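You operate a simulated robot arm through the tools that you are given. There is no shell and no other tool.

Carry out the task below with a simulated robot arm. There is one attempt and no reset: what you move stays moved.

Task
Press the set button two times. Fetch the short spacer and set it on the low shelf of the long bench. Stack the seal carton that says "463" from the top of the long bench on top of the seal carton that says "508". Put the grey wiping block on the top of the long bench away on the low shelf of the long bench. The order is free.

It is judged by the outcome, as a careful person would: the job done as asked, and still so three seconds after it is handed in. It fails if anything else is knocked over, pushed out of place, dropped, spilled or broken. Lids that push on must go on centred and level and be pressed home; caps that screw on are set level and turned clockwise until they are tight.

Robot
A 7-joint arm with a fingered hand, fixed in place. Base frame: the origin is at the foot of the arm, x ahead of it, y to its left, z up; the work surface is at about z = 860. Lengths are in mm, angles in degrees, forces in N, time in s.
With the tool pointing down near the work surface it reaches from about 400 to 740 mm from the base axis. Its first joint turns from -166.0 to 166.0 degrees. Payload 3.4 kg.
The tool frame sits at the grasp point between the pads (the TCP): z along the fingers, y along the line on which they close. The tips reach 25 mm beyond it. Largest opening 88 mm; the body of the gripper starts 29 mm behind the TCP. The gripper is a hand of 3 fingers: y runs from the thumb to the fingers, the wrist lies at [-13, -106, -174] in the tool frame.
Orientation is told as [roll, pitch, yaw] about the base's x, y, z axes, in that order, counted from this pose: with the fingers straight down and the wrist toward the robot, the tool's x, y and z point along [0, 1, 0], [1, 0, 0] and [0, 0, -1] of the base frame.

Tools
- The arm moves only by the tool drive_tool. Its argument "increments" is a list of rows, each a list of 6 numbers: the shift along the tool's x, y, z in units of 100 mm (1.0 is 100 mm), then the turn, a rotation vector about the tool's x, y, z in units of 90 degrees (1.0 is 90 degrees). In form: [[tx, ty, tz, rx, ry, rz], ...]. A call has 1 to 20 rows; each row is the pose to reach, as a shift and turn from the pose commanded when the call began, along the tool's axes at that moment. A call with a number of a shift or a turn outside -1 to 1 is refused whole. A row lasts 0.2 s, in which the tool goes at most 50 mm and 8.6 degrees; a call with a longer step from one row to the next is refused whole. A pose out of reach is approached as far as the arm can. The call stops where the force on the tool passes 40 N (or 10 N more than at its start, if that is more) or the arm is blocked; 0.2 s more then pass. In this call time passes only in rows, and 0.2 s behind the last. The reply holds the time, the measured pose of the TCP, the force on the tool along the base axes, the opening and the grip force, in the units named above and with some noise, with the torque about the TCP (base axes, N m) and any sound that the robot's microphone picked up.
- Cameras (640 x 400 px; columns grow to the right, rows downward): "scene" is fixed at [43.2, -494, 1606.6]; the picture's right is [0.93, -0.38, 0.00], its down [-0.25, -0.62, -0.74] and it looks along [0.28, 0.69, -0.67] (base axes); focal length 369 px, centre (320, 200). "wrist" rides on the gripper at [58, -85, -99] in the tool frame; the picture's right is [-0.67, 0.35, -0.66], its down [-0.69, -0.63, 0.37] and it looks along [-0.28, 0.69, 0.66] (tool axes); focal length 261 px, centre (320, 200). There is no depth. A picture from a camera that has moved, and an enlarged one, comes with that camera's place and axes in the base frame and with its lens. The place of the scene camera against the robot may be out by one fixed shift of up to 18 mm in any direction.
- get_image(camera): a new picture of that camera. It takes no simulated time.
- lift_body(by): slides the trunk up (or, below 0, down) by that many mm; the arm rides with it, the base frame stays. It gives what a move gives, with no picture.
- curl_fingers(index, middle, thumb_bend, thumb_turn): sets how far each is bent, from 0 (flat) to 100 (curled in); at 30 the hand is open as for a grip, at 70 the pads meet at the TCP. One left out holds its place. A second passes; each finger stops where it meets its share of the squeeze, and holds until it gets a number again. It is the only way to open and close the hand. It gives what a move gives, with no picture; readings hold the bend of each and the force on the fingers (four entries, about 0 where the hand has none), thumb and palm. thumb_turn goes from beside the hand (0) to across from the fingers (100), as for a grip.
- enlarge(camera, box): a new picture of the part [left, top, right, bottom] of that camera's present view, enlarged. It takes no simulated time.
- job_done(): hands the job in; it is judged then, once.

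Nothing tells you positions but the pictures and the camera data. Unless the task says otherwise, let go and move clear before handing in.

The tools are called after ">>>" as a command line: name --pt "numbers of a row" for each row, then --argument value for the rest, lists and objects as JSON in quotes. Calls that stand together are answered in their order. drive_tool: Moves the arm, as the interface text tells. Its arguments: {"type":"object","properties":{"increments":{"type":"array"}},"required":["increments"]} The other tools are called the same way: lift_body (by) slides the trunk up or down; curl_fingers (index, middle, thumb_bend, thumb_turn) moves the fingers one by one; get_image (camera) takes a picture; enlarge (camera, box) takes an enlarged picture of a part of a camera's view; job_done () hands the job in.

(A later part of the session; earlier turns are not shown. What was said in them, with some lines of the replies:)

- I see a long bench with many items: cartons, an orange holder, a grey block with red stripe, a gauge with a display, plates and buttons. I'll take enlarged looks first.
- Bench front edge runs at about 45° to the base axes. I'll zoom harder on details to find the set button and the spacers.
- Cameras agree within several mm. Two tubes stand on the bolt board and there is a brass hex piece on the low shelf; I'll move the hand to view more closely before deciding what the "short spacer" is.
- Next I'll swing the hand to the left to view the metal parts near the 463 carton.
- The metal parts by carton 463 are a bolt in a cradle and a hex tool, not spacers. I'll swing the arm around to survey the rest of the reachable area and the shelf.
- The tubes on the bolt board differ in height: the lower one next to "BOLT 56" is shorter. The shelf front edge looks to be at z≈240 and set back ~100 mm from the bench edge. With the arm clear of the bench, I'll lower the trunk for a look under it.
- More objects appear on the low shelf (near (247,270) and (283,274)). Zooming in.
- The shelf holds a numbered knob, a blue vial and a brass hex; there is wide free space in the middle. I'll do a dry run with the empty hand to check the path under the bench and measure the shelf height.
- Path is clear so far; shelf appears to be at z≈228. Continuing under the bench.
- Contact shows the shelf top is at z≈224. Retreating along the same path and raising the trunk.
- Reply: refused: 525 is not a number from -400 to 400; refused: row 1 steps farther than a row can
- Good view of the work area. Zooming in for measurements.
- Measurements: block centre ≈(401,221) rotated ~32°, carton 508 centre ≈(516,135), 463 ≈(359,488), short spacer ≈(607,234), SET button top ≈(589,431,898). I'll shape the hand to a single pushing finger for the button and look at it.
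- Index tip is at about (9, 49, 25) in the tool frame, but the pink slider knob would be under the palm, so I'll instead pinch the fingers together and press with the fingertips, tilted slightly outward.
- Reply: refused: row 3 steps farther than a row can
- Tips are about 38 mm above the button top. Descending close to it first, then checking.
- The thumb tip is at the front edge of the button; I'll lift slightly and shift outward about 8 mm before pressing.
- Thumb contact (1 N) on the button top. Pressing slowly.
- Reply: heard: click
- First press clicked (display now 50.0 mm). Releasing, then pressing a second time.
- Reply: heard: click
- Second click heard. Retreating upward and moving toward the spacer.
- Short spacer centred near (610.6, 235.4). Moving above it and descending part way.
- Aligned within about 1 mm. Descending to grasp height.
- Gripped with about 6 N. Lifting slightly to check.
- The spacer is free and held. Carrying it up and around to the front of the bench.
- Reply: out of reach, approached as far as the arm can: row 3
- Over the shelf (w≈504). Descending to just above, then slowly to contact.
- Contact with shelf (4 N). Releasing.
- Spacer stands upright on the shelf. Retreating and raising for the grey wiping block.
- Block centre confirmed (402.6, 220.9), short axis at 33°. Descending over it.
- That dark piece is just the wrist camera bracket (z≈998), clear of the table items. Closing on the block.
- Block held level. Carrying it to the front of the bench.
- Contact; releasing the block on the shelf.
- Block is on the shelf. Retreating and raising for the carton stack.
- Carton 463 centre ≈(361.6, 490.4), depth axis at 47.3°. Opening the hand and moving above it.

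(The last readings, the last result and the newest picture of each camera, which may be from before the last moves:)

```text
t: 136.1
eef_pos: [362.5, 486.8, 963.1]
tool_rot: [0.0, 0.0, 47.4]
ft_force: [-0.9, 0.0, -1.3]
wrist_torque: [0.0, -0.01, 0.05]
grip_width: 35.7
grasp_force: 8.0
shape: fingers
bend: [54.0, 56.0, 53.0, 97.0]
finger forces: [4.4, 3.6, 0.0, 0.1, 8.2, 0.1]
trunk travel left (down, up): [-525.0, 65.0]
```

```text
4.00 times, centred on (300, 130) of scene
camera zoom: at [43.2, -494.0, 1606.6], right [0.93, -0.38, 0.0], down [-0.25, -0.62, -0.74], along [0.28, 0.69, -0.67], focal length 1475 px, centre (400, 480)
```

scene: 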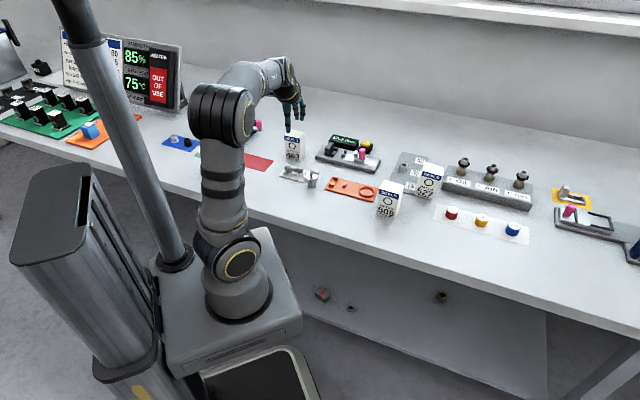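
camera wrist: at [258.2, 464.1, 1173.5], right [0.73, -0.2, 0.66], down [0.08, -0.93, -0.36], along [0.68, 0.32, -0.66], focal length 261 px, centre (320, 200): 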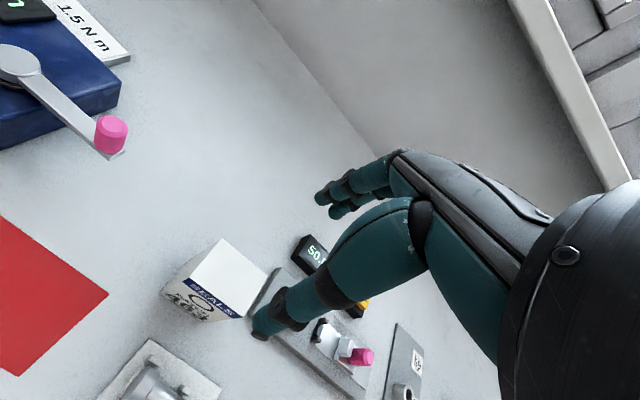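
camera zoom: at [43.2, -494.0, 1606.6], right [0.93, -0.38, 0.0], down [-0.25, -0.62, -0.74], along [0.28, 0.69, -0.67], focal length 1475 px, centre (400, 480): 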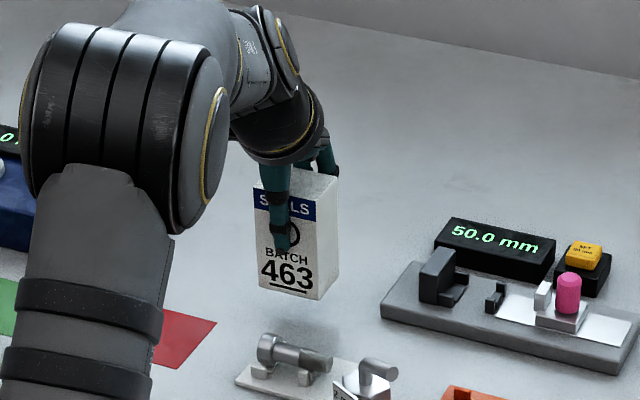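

Carton 463 held rigidly and level, centred within ~2.5 mm of the TCP. Lifting and moving to the far side of 508 to measure it up close.

>>> drive_tool --pt "0 0 -0.4 0 0 0" --pt "0 0 -0.8 0 0 0"

>>> drive_tool --pt "-0.3 -0.11 -0.15 0 0 0" --pt "-0.6 -0.22 -0.3 0 0 0" --pt "-0.9 -0.33 -0.42 0 0 0"

>>> drive_tool --pt "-0.3 -0.11 0 0 0 0" --pt "-0.6 -0.22 0 0 0 0" --pt "-0.9 -0.33 0 0 0 0"

>>> drive_tool --pt "-0.3 -0.11 0 0 0 0" --pt "-0.6 -0.22 0 0 0 0" --pt "-0.9 -0.33 0 0 0 0"

>>> drive_tool --pt "-0.3 -0.11 0 0 0 0" --pt "-0.6 -0.22 0 0 0 0" --pt "-0.9 -0.33 0 0 0 0"

>>> get_image --camera "wrist"

>>> get_image --camera "scene"

```text
t: 136.7
eef_pos: [361.4, 489.6, 1040.8]
tool_rot: [0.1, 0.0, 47.4]
ft_force: [0.9, 0.7, -0.2]
wrist_torque: [-0.01, 0.01, -0.02]
grip_width: 35.9
grasp_force: 8.2
shape: fingers
bend: [54.0, 56.0, 53.0, 97.0]
finger forces: [4.5, 3.4, 0.0, 0.0, 8.1, 0.1]
trunk travel left (down, up): [-525.0, 65.0]
```

```text
t: 137.5
eef_pos: [406.7, 402.8, 1084.8]
tool_rot: [0.0, 0.0, 47.4]
ft_force: [-0.4, 0.4, -0.7]
wrist_torque: [0.0, 0.01, 0.04]
grip_width: 35.7
grasp_force: 7.4
shape: fingers
bend: [54.0, 56.0, 53.0, 97.0]
finger forces: [4.5, 3.4, 0.0, 0.0, 8.0, 0.1]
trunk travel left (down, up): [-525.0, 65.0]
```

```text
t: 138.3
eef_pos: [450.5, 314.7, 1083.0]
tool_rot: [0.1, 0.0, 47.4]
ft_force: [-0.4, -0.1, -1.6]
wrist_torque: [-0.02, -0.01, 0.01]
grip_width: 35.6
grasp_force: 8.0
shape: fingers
bend: [54.0, 56.0, 53.0, 97.0]
finger forces: [4.5, 3.4, 0.0, 0.0, 8.0, 0.0]
trunk travel left (down, up): [-525.0, 65.0]
```

```text
t: 139.1
eef_pos: [493.4, 230.4, 1085.5]
tool_rot: [0.0, 0.0, 47.4]
ft_force: [0.2, 0.5, -0.3]
wrist_torque: [-0.05, -0.01, -0.01]
grip_width: 35.4
grasp_force: 8.8
shape: fingers
bend: [54.0, 56.0, 53.0, 97.0]
finger forces: [4.4, 3.5, 0.1, 0.0, 7.9, 0.0]
trunk travel left (down, up): [-525.0, 65.0]
```

```text
t: 139.9
eef_pos: [539.4, 145.4, 1085.4]
tool_rot: [-0.1, -0.1, 47.3]
ft_force: [0.0, -0.2, -1.2]
wrist_torque: [-0.03, 0.02, -0.01]
grip_width: 35.7
grasp_force: 8.3
shape: fingers
bend: [54.0, 56.0, 53.0, 97.0]
finger forces: [4.3, 3.4, 0.0, 0.0, 7.8, 0.1]
trunk travel left (down, up): [-525.0, 65.0]
```

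```text
taken
camera wrist: at [437.6, 122.2, 1184.9], right [0.73, -0.2, 0.66], down [0.08, -0.93, -0.37], along [0.68, 0.32, -0.66], focal length 261 px, centre (320, 200)
```

wrist: 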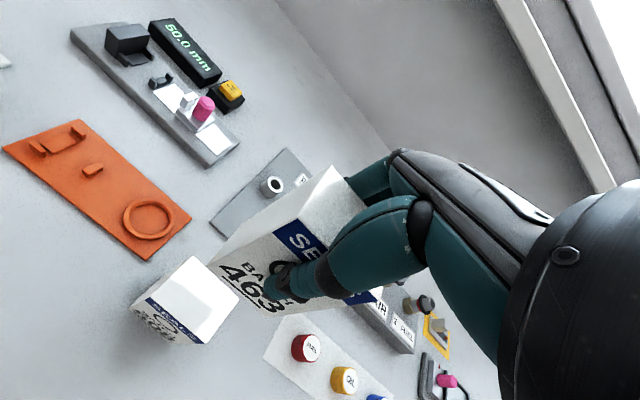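

```text
taken
```

scene: 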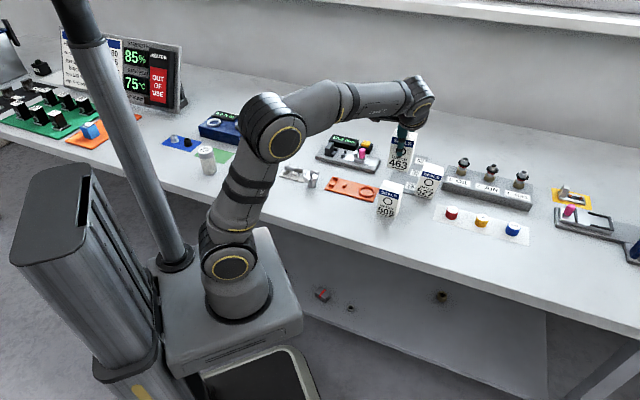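

>>> enlarge --camera "wrist" --box '[120, 245, 250, 355]'

```text
3.64 times, centred on (185, 300) of wrist
camera zoom: at [437.6, 122.2, 1184.9], right [0.73, -0.2, 0.66], down [0.08, -0.93, -0.37], along [0.68, 0.32, -0.66], focal length 948 px, centre (811, -164)
```

zoom: 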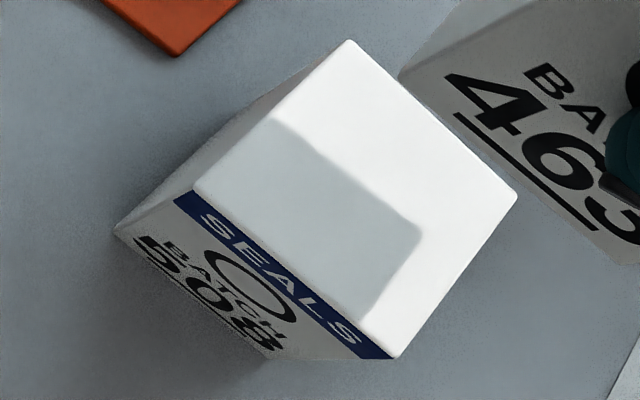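

508's top centre ≈(516.4, 135.4), orientation 43.2°. Aligning 463 above it at height first.

>>> drive_tool --pt "0.045 -0.117 0 0 0 0.023" --pt "0.091 -0.233 0 0 0 0.046"

>>> drive_tool --pt "0 0 0.2 0 0 0" --pt "0 0 0.4 0 0 0"

>>> enlarge --camera "wrist" --box '[120, 180, 360, 355]'

>>> enlarge --camera "scene" --box '[340, 120, 450, 230]'

```text
t: 140.5
eef_pos: [515.2, 134.7, 1084.4]
tool_rot: [-0.1, 0.0, 43.2]
ft_force: [0.3, 0.4, -0.8]
wrist_torque: [0.02, -0.03, 0.0]
grip_width: 35.6
grasp_force: 8.1
shape: fingers
bend: [54.0, 56.0, 53.0, 97.0]
finger forces: [4.4, 3.4, 0.1, 0.0, 7.9, 0.1]
trunk travel left (down, up): [-525.0, 65.0]
```

```text
t: 141.1
eef_pos: [514.6, 136.2, 1043.2]
tool_rot: [-0.1, 0.0, 43.2]
ft_force: [-0.5, 0.0, -1.3]
wrist_torque: [0.0, 0.01, 0.01]
grip_width: 35.9
grasp_force: 7.2
shape: fingers
bend: [54.0, 56.0, 53.0, 97.0]
finger forces: [4.3, 3.4, 0.1, 0.1, 7.9, 0.1]
trunk travel left (down, up): [-525.0, 65.0]
```

```text
2.29 times, centred on (240, 268) of wrist
camera zoom: at [412.4, 120.2, 1143.6], right [0.71, -0.25, 0.66], down [0.01, -0.93, -0.37], along [0.7, 0.27, -0.66], focal length 596 px, centre (503, 46)
```

zoom: 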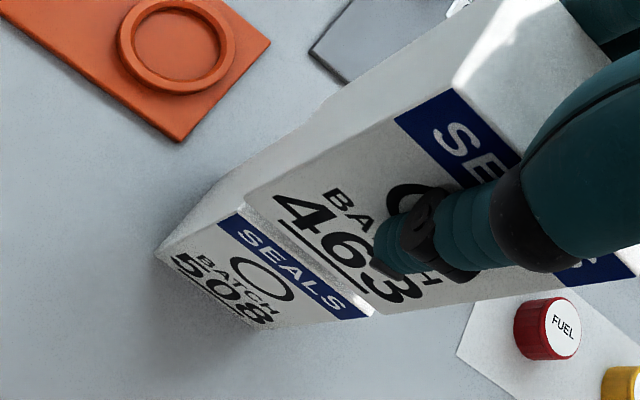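

```text
3.64 times, centred on (395, 175) of scene
camera zoom: at [43.2, -494.0, 1606.6], right [0.93, -0.38, 0.0], down [-0.25, -0.62, -0.74], along [0.28, 0.69, -0.67], focal length 1341 px, centre (47, 291)
```

zoom: 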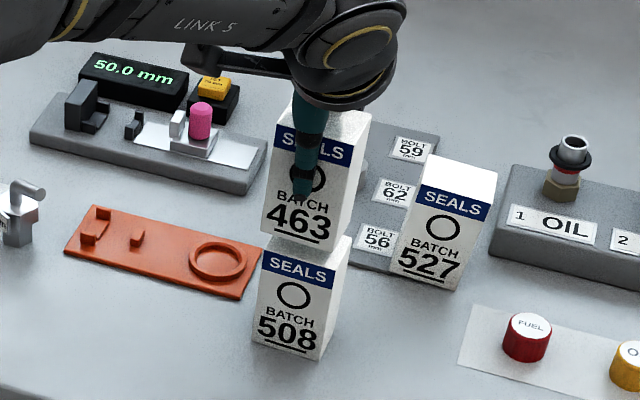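

>>> enlarge --camera "wrist" --box '[200, 230, 290, 320]'

>>> enlarge --camera "scene" --box '[400, 170, 450, 205]'

>>> enlarge --camera "scene" --box '[395, 160, 445, 220]'

```text
4.44 times, centred on (245, 275) of wrist
camera zoom: at [412.4, 120.2, 1143.6], right [0.71, -0.25, 0.66], down [0.01, -0.93, -0.37], along [0.7, 0.27, -0.66], focal length 1158 px, centre (653, -133)
```

zoom: 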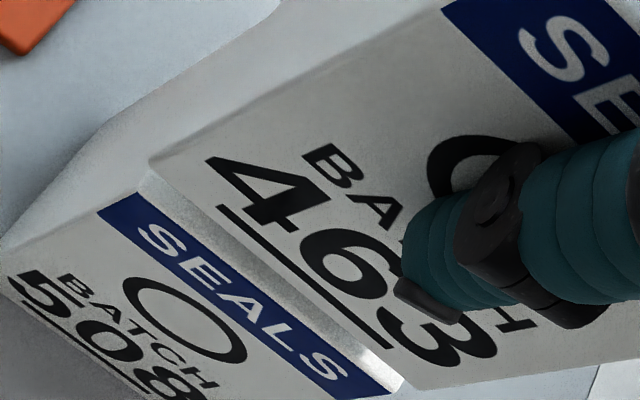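

```text
11.43 times, centred on (425, 188) of scene
camera zoom: at [43.2, -494.0, 1606.6], right [0.93, -0.38, 0.0], down [-0.25, -0.62, -0.74], along [0.28, 0.69, -0.67], focal length 4215 px, centre (-880, 343)
```

zoom: 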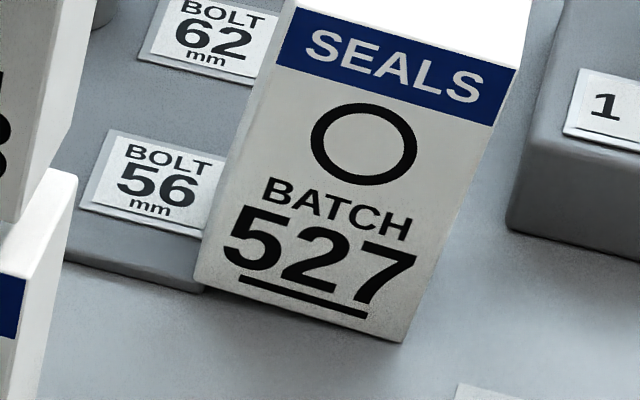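

```text
6.67 times, centred on (420, 190) of scene
camera zoom: at [43.2, -494.0, 1606.6], right [0.93, -0.38, 0.0], down [-0.25, -0.62, -0.74], along [0.28, 0.69, -0.67], focal length 2459 px, centre (-347, 267)
```

zoom: 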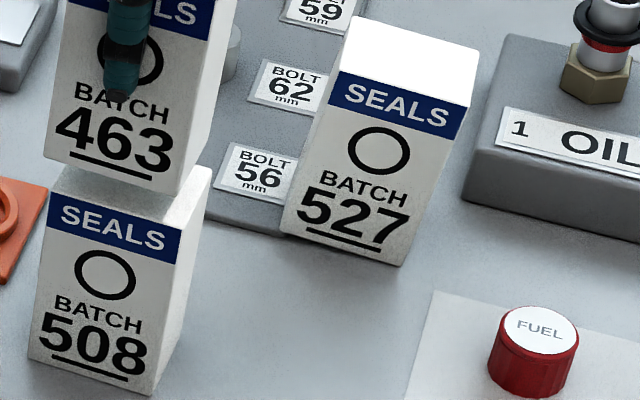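

Close: 463 appears ~5–6 mm to the left and a few mm toward the robot relative to 508. Zooming to refine the correction.

>>> enlarge --camera "scene" --box '[360, 170, 410, 200]'

>>> enlarge --camera "scene" --box '[395, 165, 445, 235]'

>>> enlarge --camera "scene" --box '[355, 140, 455, 225]'

```text
12.80 times, centred on (385, 185) of scene
camera zoom: at [43.2, -494.0, 1606.6], right [0.93, -0.38, 0.0], down [-0.25, -0.62, -0.74], along [0.28, 0.69, -0.67], focal length 4721 px, centre (-512, 392)
```

zoom: 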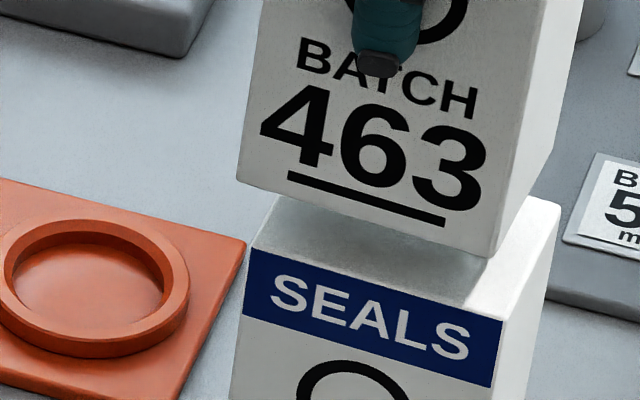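

```text
5.71 times, centred on (420, 200) of scene
camera zoom: at [43.2, -494.0, 1606.6], right [0.93, -0.38, 0.0], down [-0.25, -0.62, -0.74], along [0.28, 0.69, -0.67], focal length 2108 px, centre (-251, 200)
```

zoom: 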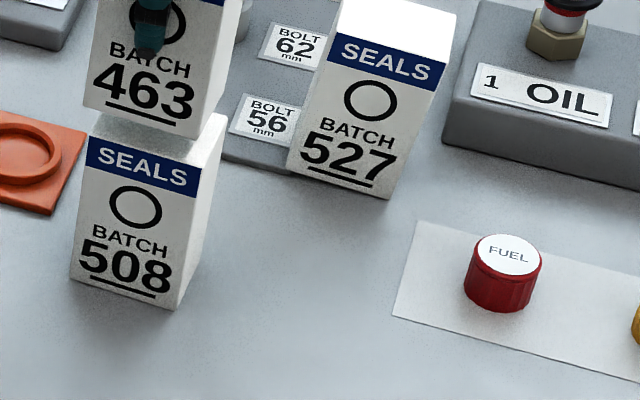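

```text
4.71 times, centred on (405, 182) of scene
camera zoom: at [43.2, -494.0, 1606.6], right [0.93, -0.38, 0.0], down [-0.25, -0.62, -0.74], along [0.28, 0.69, -0.67], focal length 1736 px, centre (-80, 282)
```

zoom: 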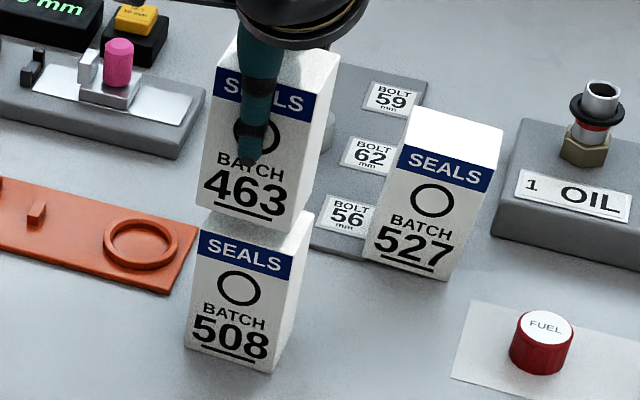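

Applying a correction of about (−4, +4) mm in the tool frame and lowering to a small gap.

>>> drive_tool --pt "-0.043 0.043 0.02 0 0 0" --pt "-0.043 0.043 0.07 0 0 0" --pt "-0.043 0.043 0.12 0 0 0"

>>> enlarge --camera "scene" --box '[360, 170, 410, 200]'

>>> enlarge --camera "wrist" --box '[200, 230, 290, 320]'

```text
t: 141.9
eef_pos: [520.6, 134.6, 1032.2]
tool_rot: [0.0, 0.0, 43.2]
ft_force: [-0.1, -0.9, -0.5]
wrist_torque: [0.0, 0.0, -0.01]
grip_width: 35.5
grasp_force: 7.7
shape: fingers
bend: [54.0, 56.0, 53.0, 97.0]
finger forces: [4.4, 3.2, 0.1, 0.1, 8.0, 0.0]
trunk travel left (down, up): [-525.0, 65.0]
```

```text
12.80 times, centred on (385, 185) of scene
camera zoom: at [43.2, -494.0, 1606.6], right [0.93, -0.38, 0.0], down [-0.25, -0.62, -0.74], along [0.28, 0.69, -0.67], focal length 4721 px, centre (-512, 392)
```

zoom: 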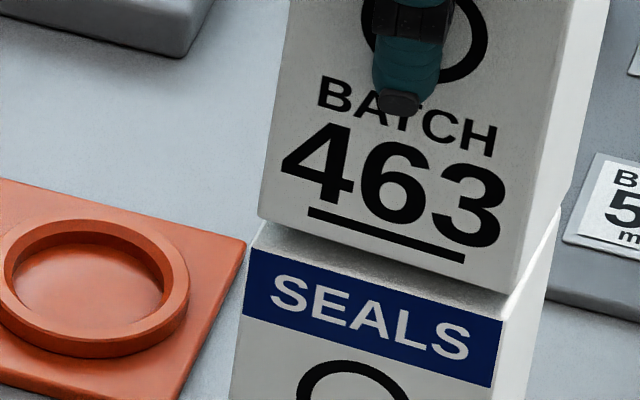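

```text
4.44 times, centred on (245, 275) of wrist
camera zoom: at [418.4, 119.7, 1132.4], right [0.71, -0.25, 0.66], down [0.01, -0.93, -0.37], along [0.7, 0.27, -0.66], focal length 1158 px, centre (653, -133)
```

zoom: 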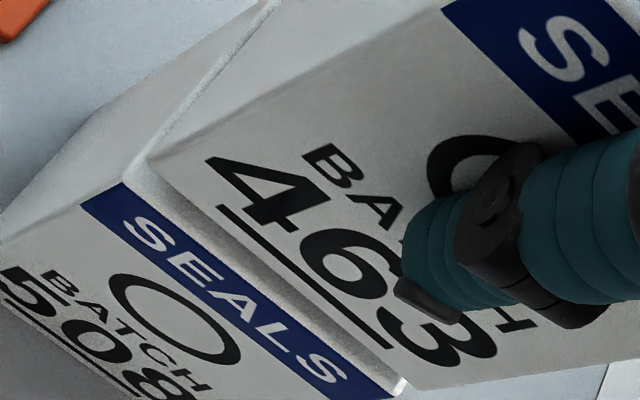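

Alignment now within about 1–2 mm. Lowering to contact in small steps.

>>> drive_tool --pt "0 0 0.02 0 0 0" --pt "0 0 0.04 0 0 0" --pt "0 0 0.06 0 0 0"

>>> drive_tool --pt "0 0 0.01 0 0 0" --pt "0 0 0.02 0 0 0"

```text
t: 142.7
eef_pos: [521.0, 134.5, 1027.7]
tool_rot: [-0.1, -0.2, 43.3]
ft_force: [-1.1, 0.4, 2.3]
wrist_torque: [0.01, -0.05, 0.0]
grip_width: 35.7
grasp_force: 8.4
shape: fingers
bend: [54.0, 56.0, 53.0, 97.0]
finger forces: [4.4, 3.5, 0.0, 0.0, 8.3, 0.0]
trunk travel left (down, up): [-525.0, 65.0]
```

```text
t: 143.3
eef_pos: [520.8, 135.7, 1026.1]
tool_rot: [-0.1, -0.2, 43.1]
ft_force: [0.9, -0.1, 12.8]
wrist_torque: [0.06, -0.12, -0.01]
grip_width: 35.6
grasp_force: 9.7
shape: fingers
bend: [54.0, 56.0, 54.0, 97.0]
finger forces: [4.8, 4.6, 0.0, 0.0, 10.0, 0.0]
trunk travel left (down, up): [-525.0, 65.0]
```

>>> drive_tool --pt "0 0 -0.012 0 0 0"

>>> enlarge --camera "scene" --box '[360, 150, 420, 220]'

>>> enlarge --camera "wrist" --box '[200, 230, 290, 320]'

```text
t: 143.7
eef_pos: [519.7, 134.8, 1026.1]
tool_rot: [0.0, -0.1, 43.2]
ft_force: [1.0, 0.4, 10.4]
wrist_torque: [0.07, -0.16, 0.05]
grip_width: 35.4
grasp_force: 9.7
shape: fingers
bend: [54.0, 56.0, 54.0, 97.0]
finger forces: [5.2, 4.7, 0.0, 0.0, 9.3, 0.0]
trunk travel left (down, up): [-525.0, 65.0]
```

```text
5.71 times, centred on (390, 185) of scene
camera zoom: at [43.2, -494.0, 1606.6], right [0.93, -0.38, 0.0], down [-0.25, -0.62, -0.74], along [0.28, 0.69, -0.67], focal length 2108 px, centre (-80, 286)
```

zoom: 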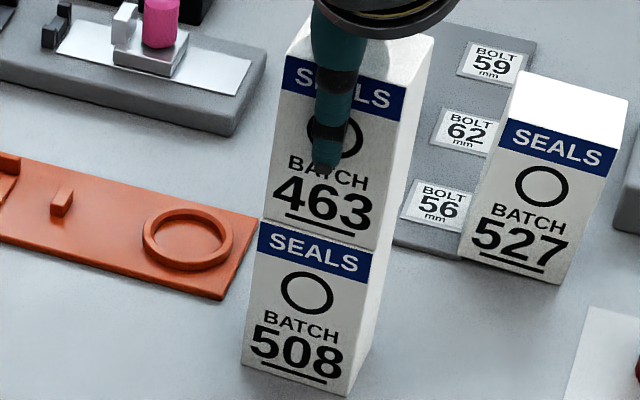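

```text
4.44 times, centred on (245, 275) of wrist
camera zoom: at [417.1, 119.2, 1125.9], right [0.71, -0.25, 0.66], down [0.01, -0.93, -0.37], along [0.7, 0.27, -0.66], focal length 1158 px, centre (653, -133)
```

zoom: 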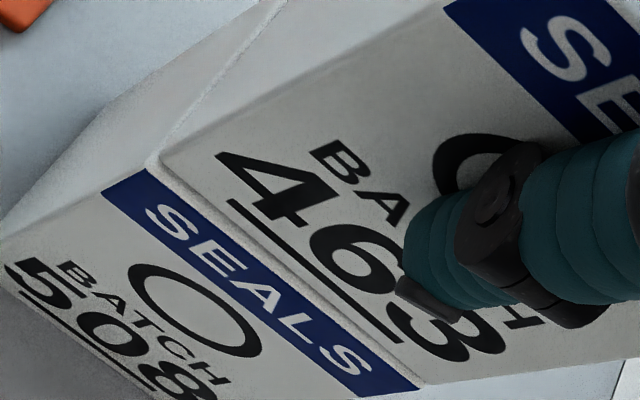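

Seated well on 508. Releasing the grip.

>>> curl_fingers --index 35 --middle 35 --thumb_bend 35

>>> enlarge --camera "scene" --box '[360, 150, 420, 220]'

>>> enlarge --camera "wrist" --box '[200, 180, 380, 320]'

```text
t: 144.7
eef_pos: [519.6, 135.6, 1025.4]
tool_rot: [0.0, -0.2, 43.2]
ft_force: [0.0, 0.2, -1.4]
wrist_torque: [0.02, -0.02, -0.03]
grip_width: 73.9
grasp_force: 0.1
shape: fingers
bend: [35.0, 35.0, 35.0, 97.0]
finger forces: [0.1, 0.1, 0.0, 0.0, 0.0, 0.0]
trunk travel left (down, up): [-525.0, 65.0]
```

```text
5.71 times, centred on (390, 185) of scene
camera zoom: at [43.2, -494.0, 1606.6], right [0.93, -0.38, 0.0], down [-0.25, -0.62, -0.74], along [0.28, 0.69, -0.67], focal length 2108 px, centre (-80, 286)
```

zoom: 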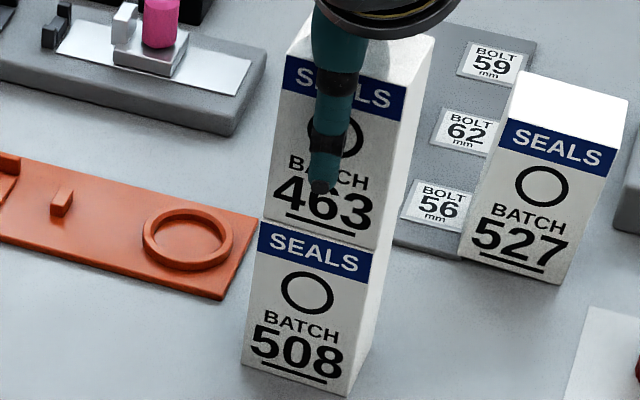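

```text
2.86 times, centred on (290, 250) of wrist
camera zoom: at [417.8, 119.3, 1125.5], right [0.71, -0.25, 0.66], down [0.01, -0.93, -0.37], along [0.7, 0.27, -0.66], focal length 745 px, centre (406, 57)
```

zoom: 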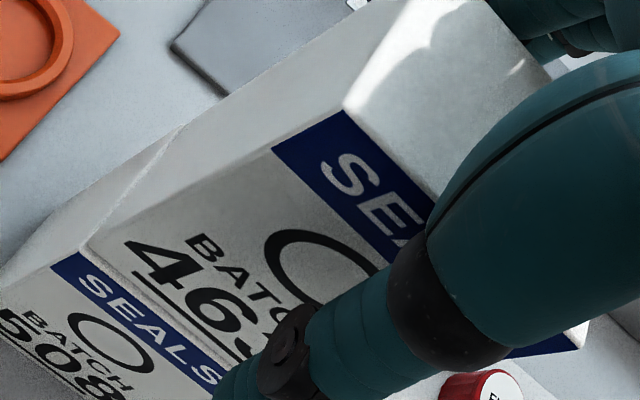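

The stack stands on its own. Rising straight up and moving clear.

>>> drive_tool --pt "0 0 -0.15 0 0 0" --pt "0 0 -0.4 0 0 0" --pt "0 0 -0.7 0 0 0" --pt "0 0 -1.0 0 0 0"

>>> drive_tool --pt "0 0 -0.2 0 0 0" --pt "0 -0.4 -0.2 0 0 0" --pt "0 -0.8 -0.2 0 0 0"

>>> drive_tool --pt "-0.4 -0.2 0 0 0 0" --pt "-0.8 -0.4 0 0 0 0"

>>> get_image --camera "scene"

>>> get_image --camera "wrist"

>>> enlarge --camera "scene" --box '[300, 110, 460, 230]'

>>> enlarge --camera "scene" --box '[290, 260, 470, 350]'

```text
t: 145.7
eef_pos: [520.6, 137.5, 1126.7]
tool_rot: [0.0, 0.0, 43.2]
ft_force: [-0.1, -1.1, -0.9]
wrist_torque: [-0.04, 0.01, 0.04]
grip_width: 73.9
grasp_force: 0.1
shape: fingers
bend: [35.0, 35.0, 35.0, 97.0]
finger forces: [0.0, 0.0, 0.0, 0.0, 0.0, 0.0]
trunk travel left (down, up): [-525.0, 65.0]
```

```text
t: 146.5
eef_pos: [462.4, 81.4, 1141.8]
tool_rot: [0.0, -0.1, 43.3]
ft_force: [0.0, 0.5, 0.0]
wrist_torque: [-0.02, 0.0, 0.01]
grip_width: 73.6
grasp_force: 0.0
shape: fingers
bend: [35.0, 35.0, 35.0, 97.0]
finger forces: [0.0, 0.0, 0.0, 0.1, 0.0, 0.1]
trunk travel left (down, up): [-525.0, 65.0]
```

```text
t: 147.1
eef_pos: [488.2, -5.2, 1145.7]
tool_rot: [0.0, 0.0, 43.3]
ft_force: [-0.2, -0.7, 0.2]
wrist_torque: [0.04, -0.03, -0.05]
grip_width: 73.9
grasp_force: 0.0
shape: fingers
bend: [35.0, 35.0, 35.0, 97.0]
finger forces: [0.0, 0.1, 0.0, 0.0, 0.0, 0.0]
trunk travel left (down, up): [-525.0, 65.0]
```

```text
taken
```

scene: 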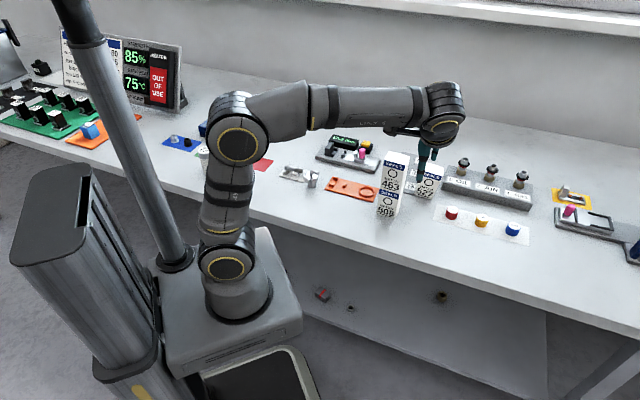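

```text
taken
camera wrist: at [386.1, -20.7, 1244.4], right [0.71, -0.25, 0.66], down [0.01, -0.93, -0.37], along [0.7, 0.27, -0.66], focal length 261 px, centre (320, 200)
```

wrist: 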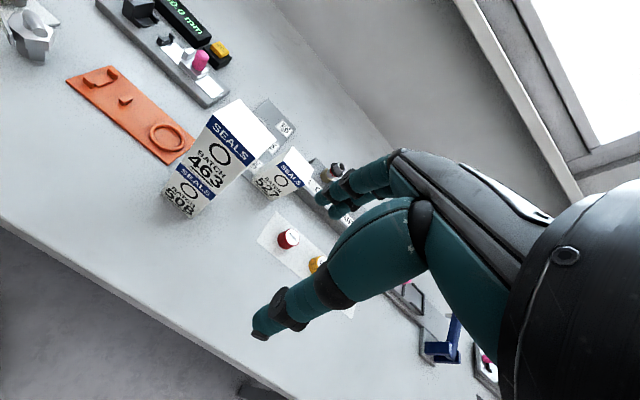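

```text
3.33 times, centred on (380, 170) of scene
camera zoom: at [43.2, -494.0, 1606.6], right [0.93, -0.38, 0.0], down [-0.25, -0.62, -0.74], along [0.28, 0.69, -0.67], focal length 1230 px, centre (120, 300)
```

zoom: 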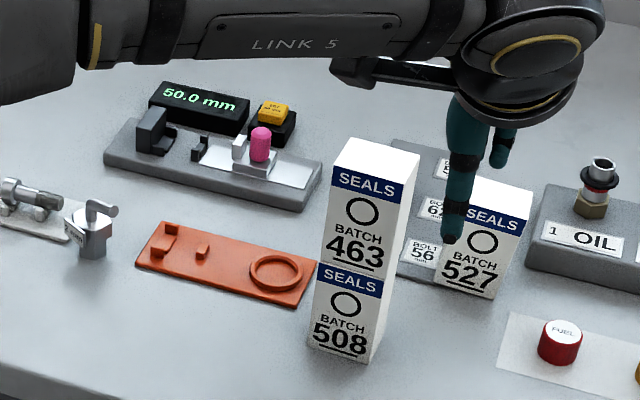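

```text
3.56 times, centred on (380, 305) of scene
camera zoom: at [43.2, -494.0, 1606.6], right [0.93, -0.38, 0.0], down [-0.25, -0.62, -0.74], along [0.28, 0.69, -0.67], focal length 1312 px, centre (107, -173)
```

zoom: 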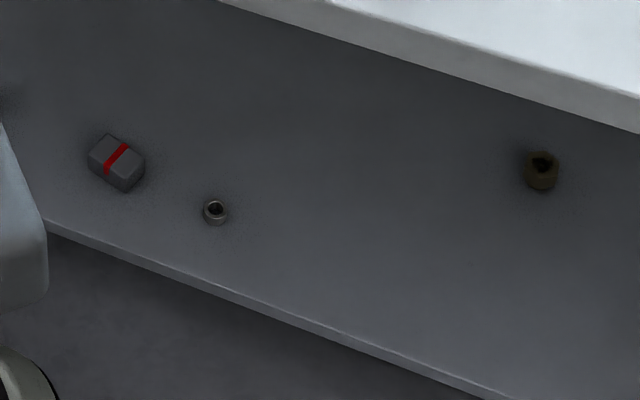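

All four parts are done: SET clicked twice, and the display went to 50.0 mm. The short spacer and grey block are on the low shelf, and carton 463 stands on 508. The hand is clear, so I'm handing the job in.

>>> job_done

```text
The job is handed in.
```

I've finished all four parts of the task and handed the job in. I haven't seen the judge's result.

- **Set button:** I pressed it twice and heard a click each time. The display went from 80.0 mm to 50.0 mm on the first press.
- **Short spacer:** it stands upright on the low shelf. No part was labelled a spacer. I took it to be the shorter of the two tubes on the bolt board, next to the "BOLT 56" label, and the taller tube is still in its place.
- **Grey wiping block:** it sits flat on the low shelf, to the left of the spacer.
- **Seal cartons:** "463" stands on "508", lined up within about 1–2 mm. It stayed put when I let go.

In the final pictures nothing else on the bench had been knocked over or visibly moved. The numbered knob and blue vial on the shelf were hidden behind the arm at the end. They were undisturbed the last time I could see each of them, which for the vial was just before I moved the block in under the bench. The hand is empty and clear of everything.
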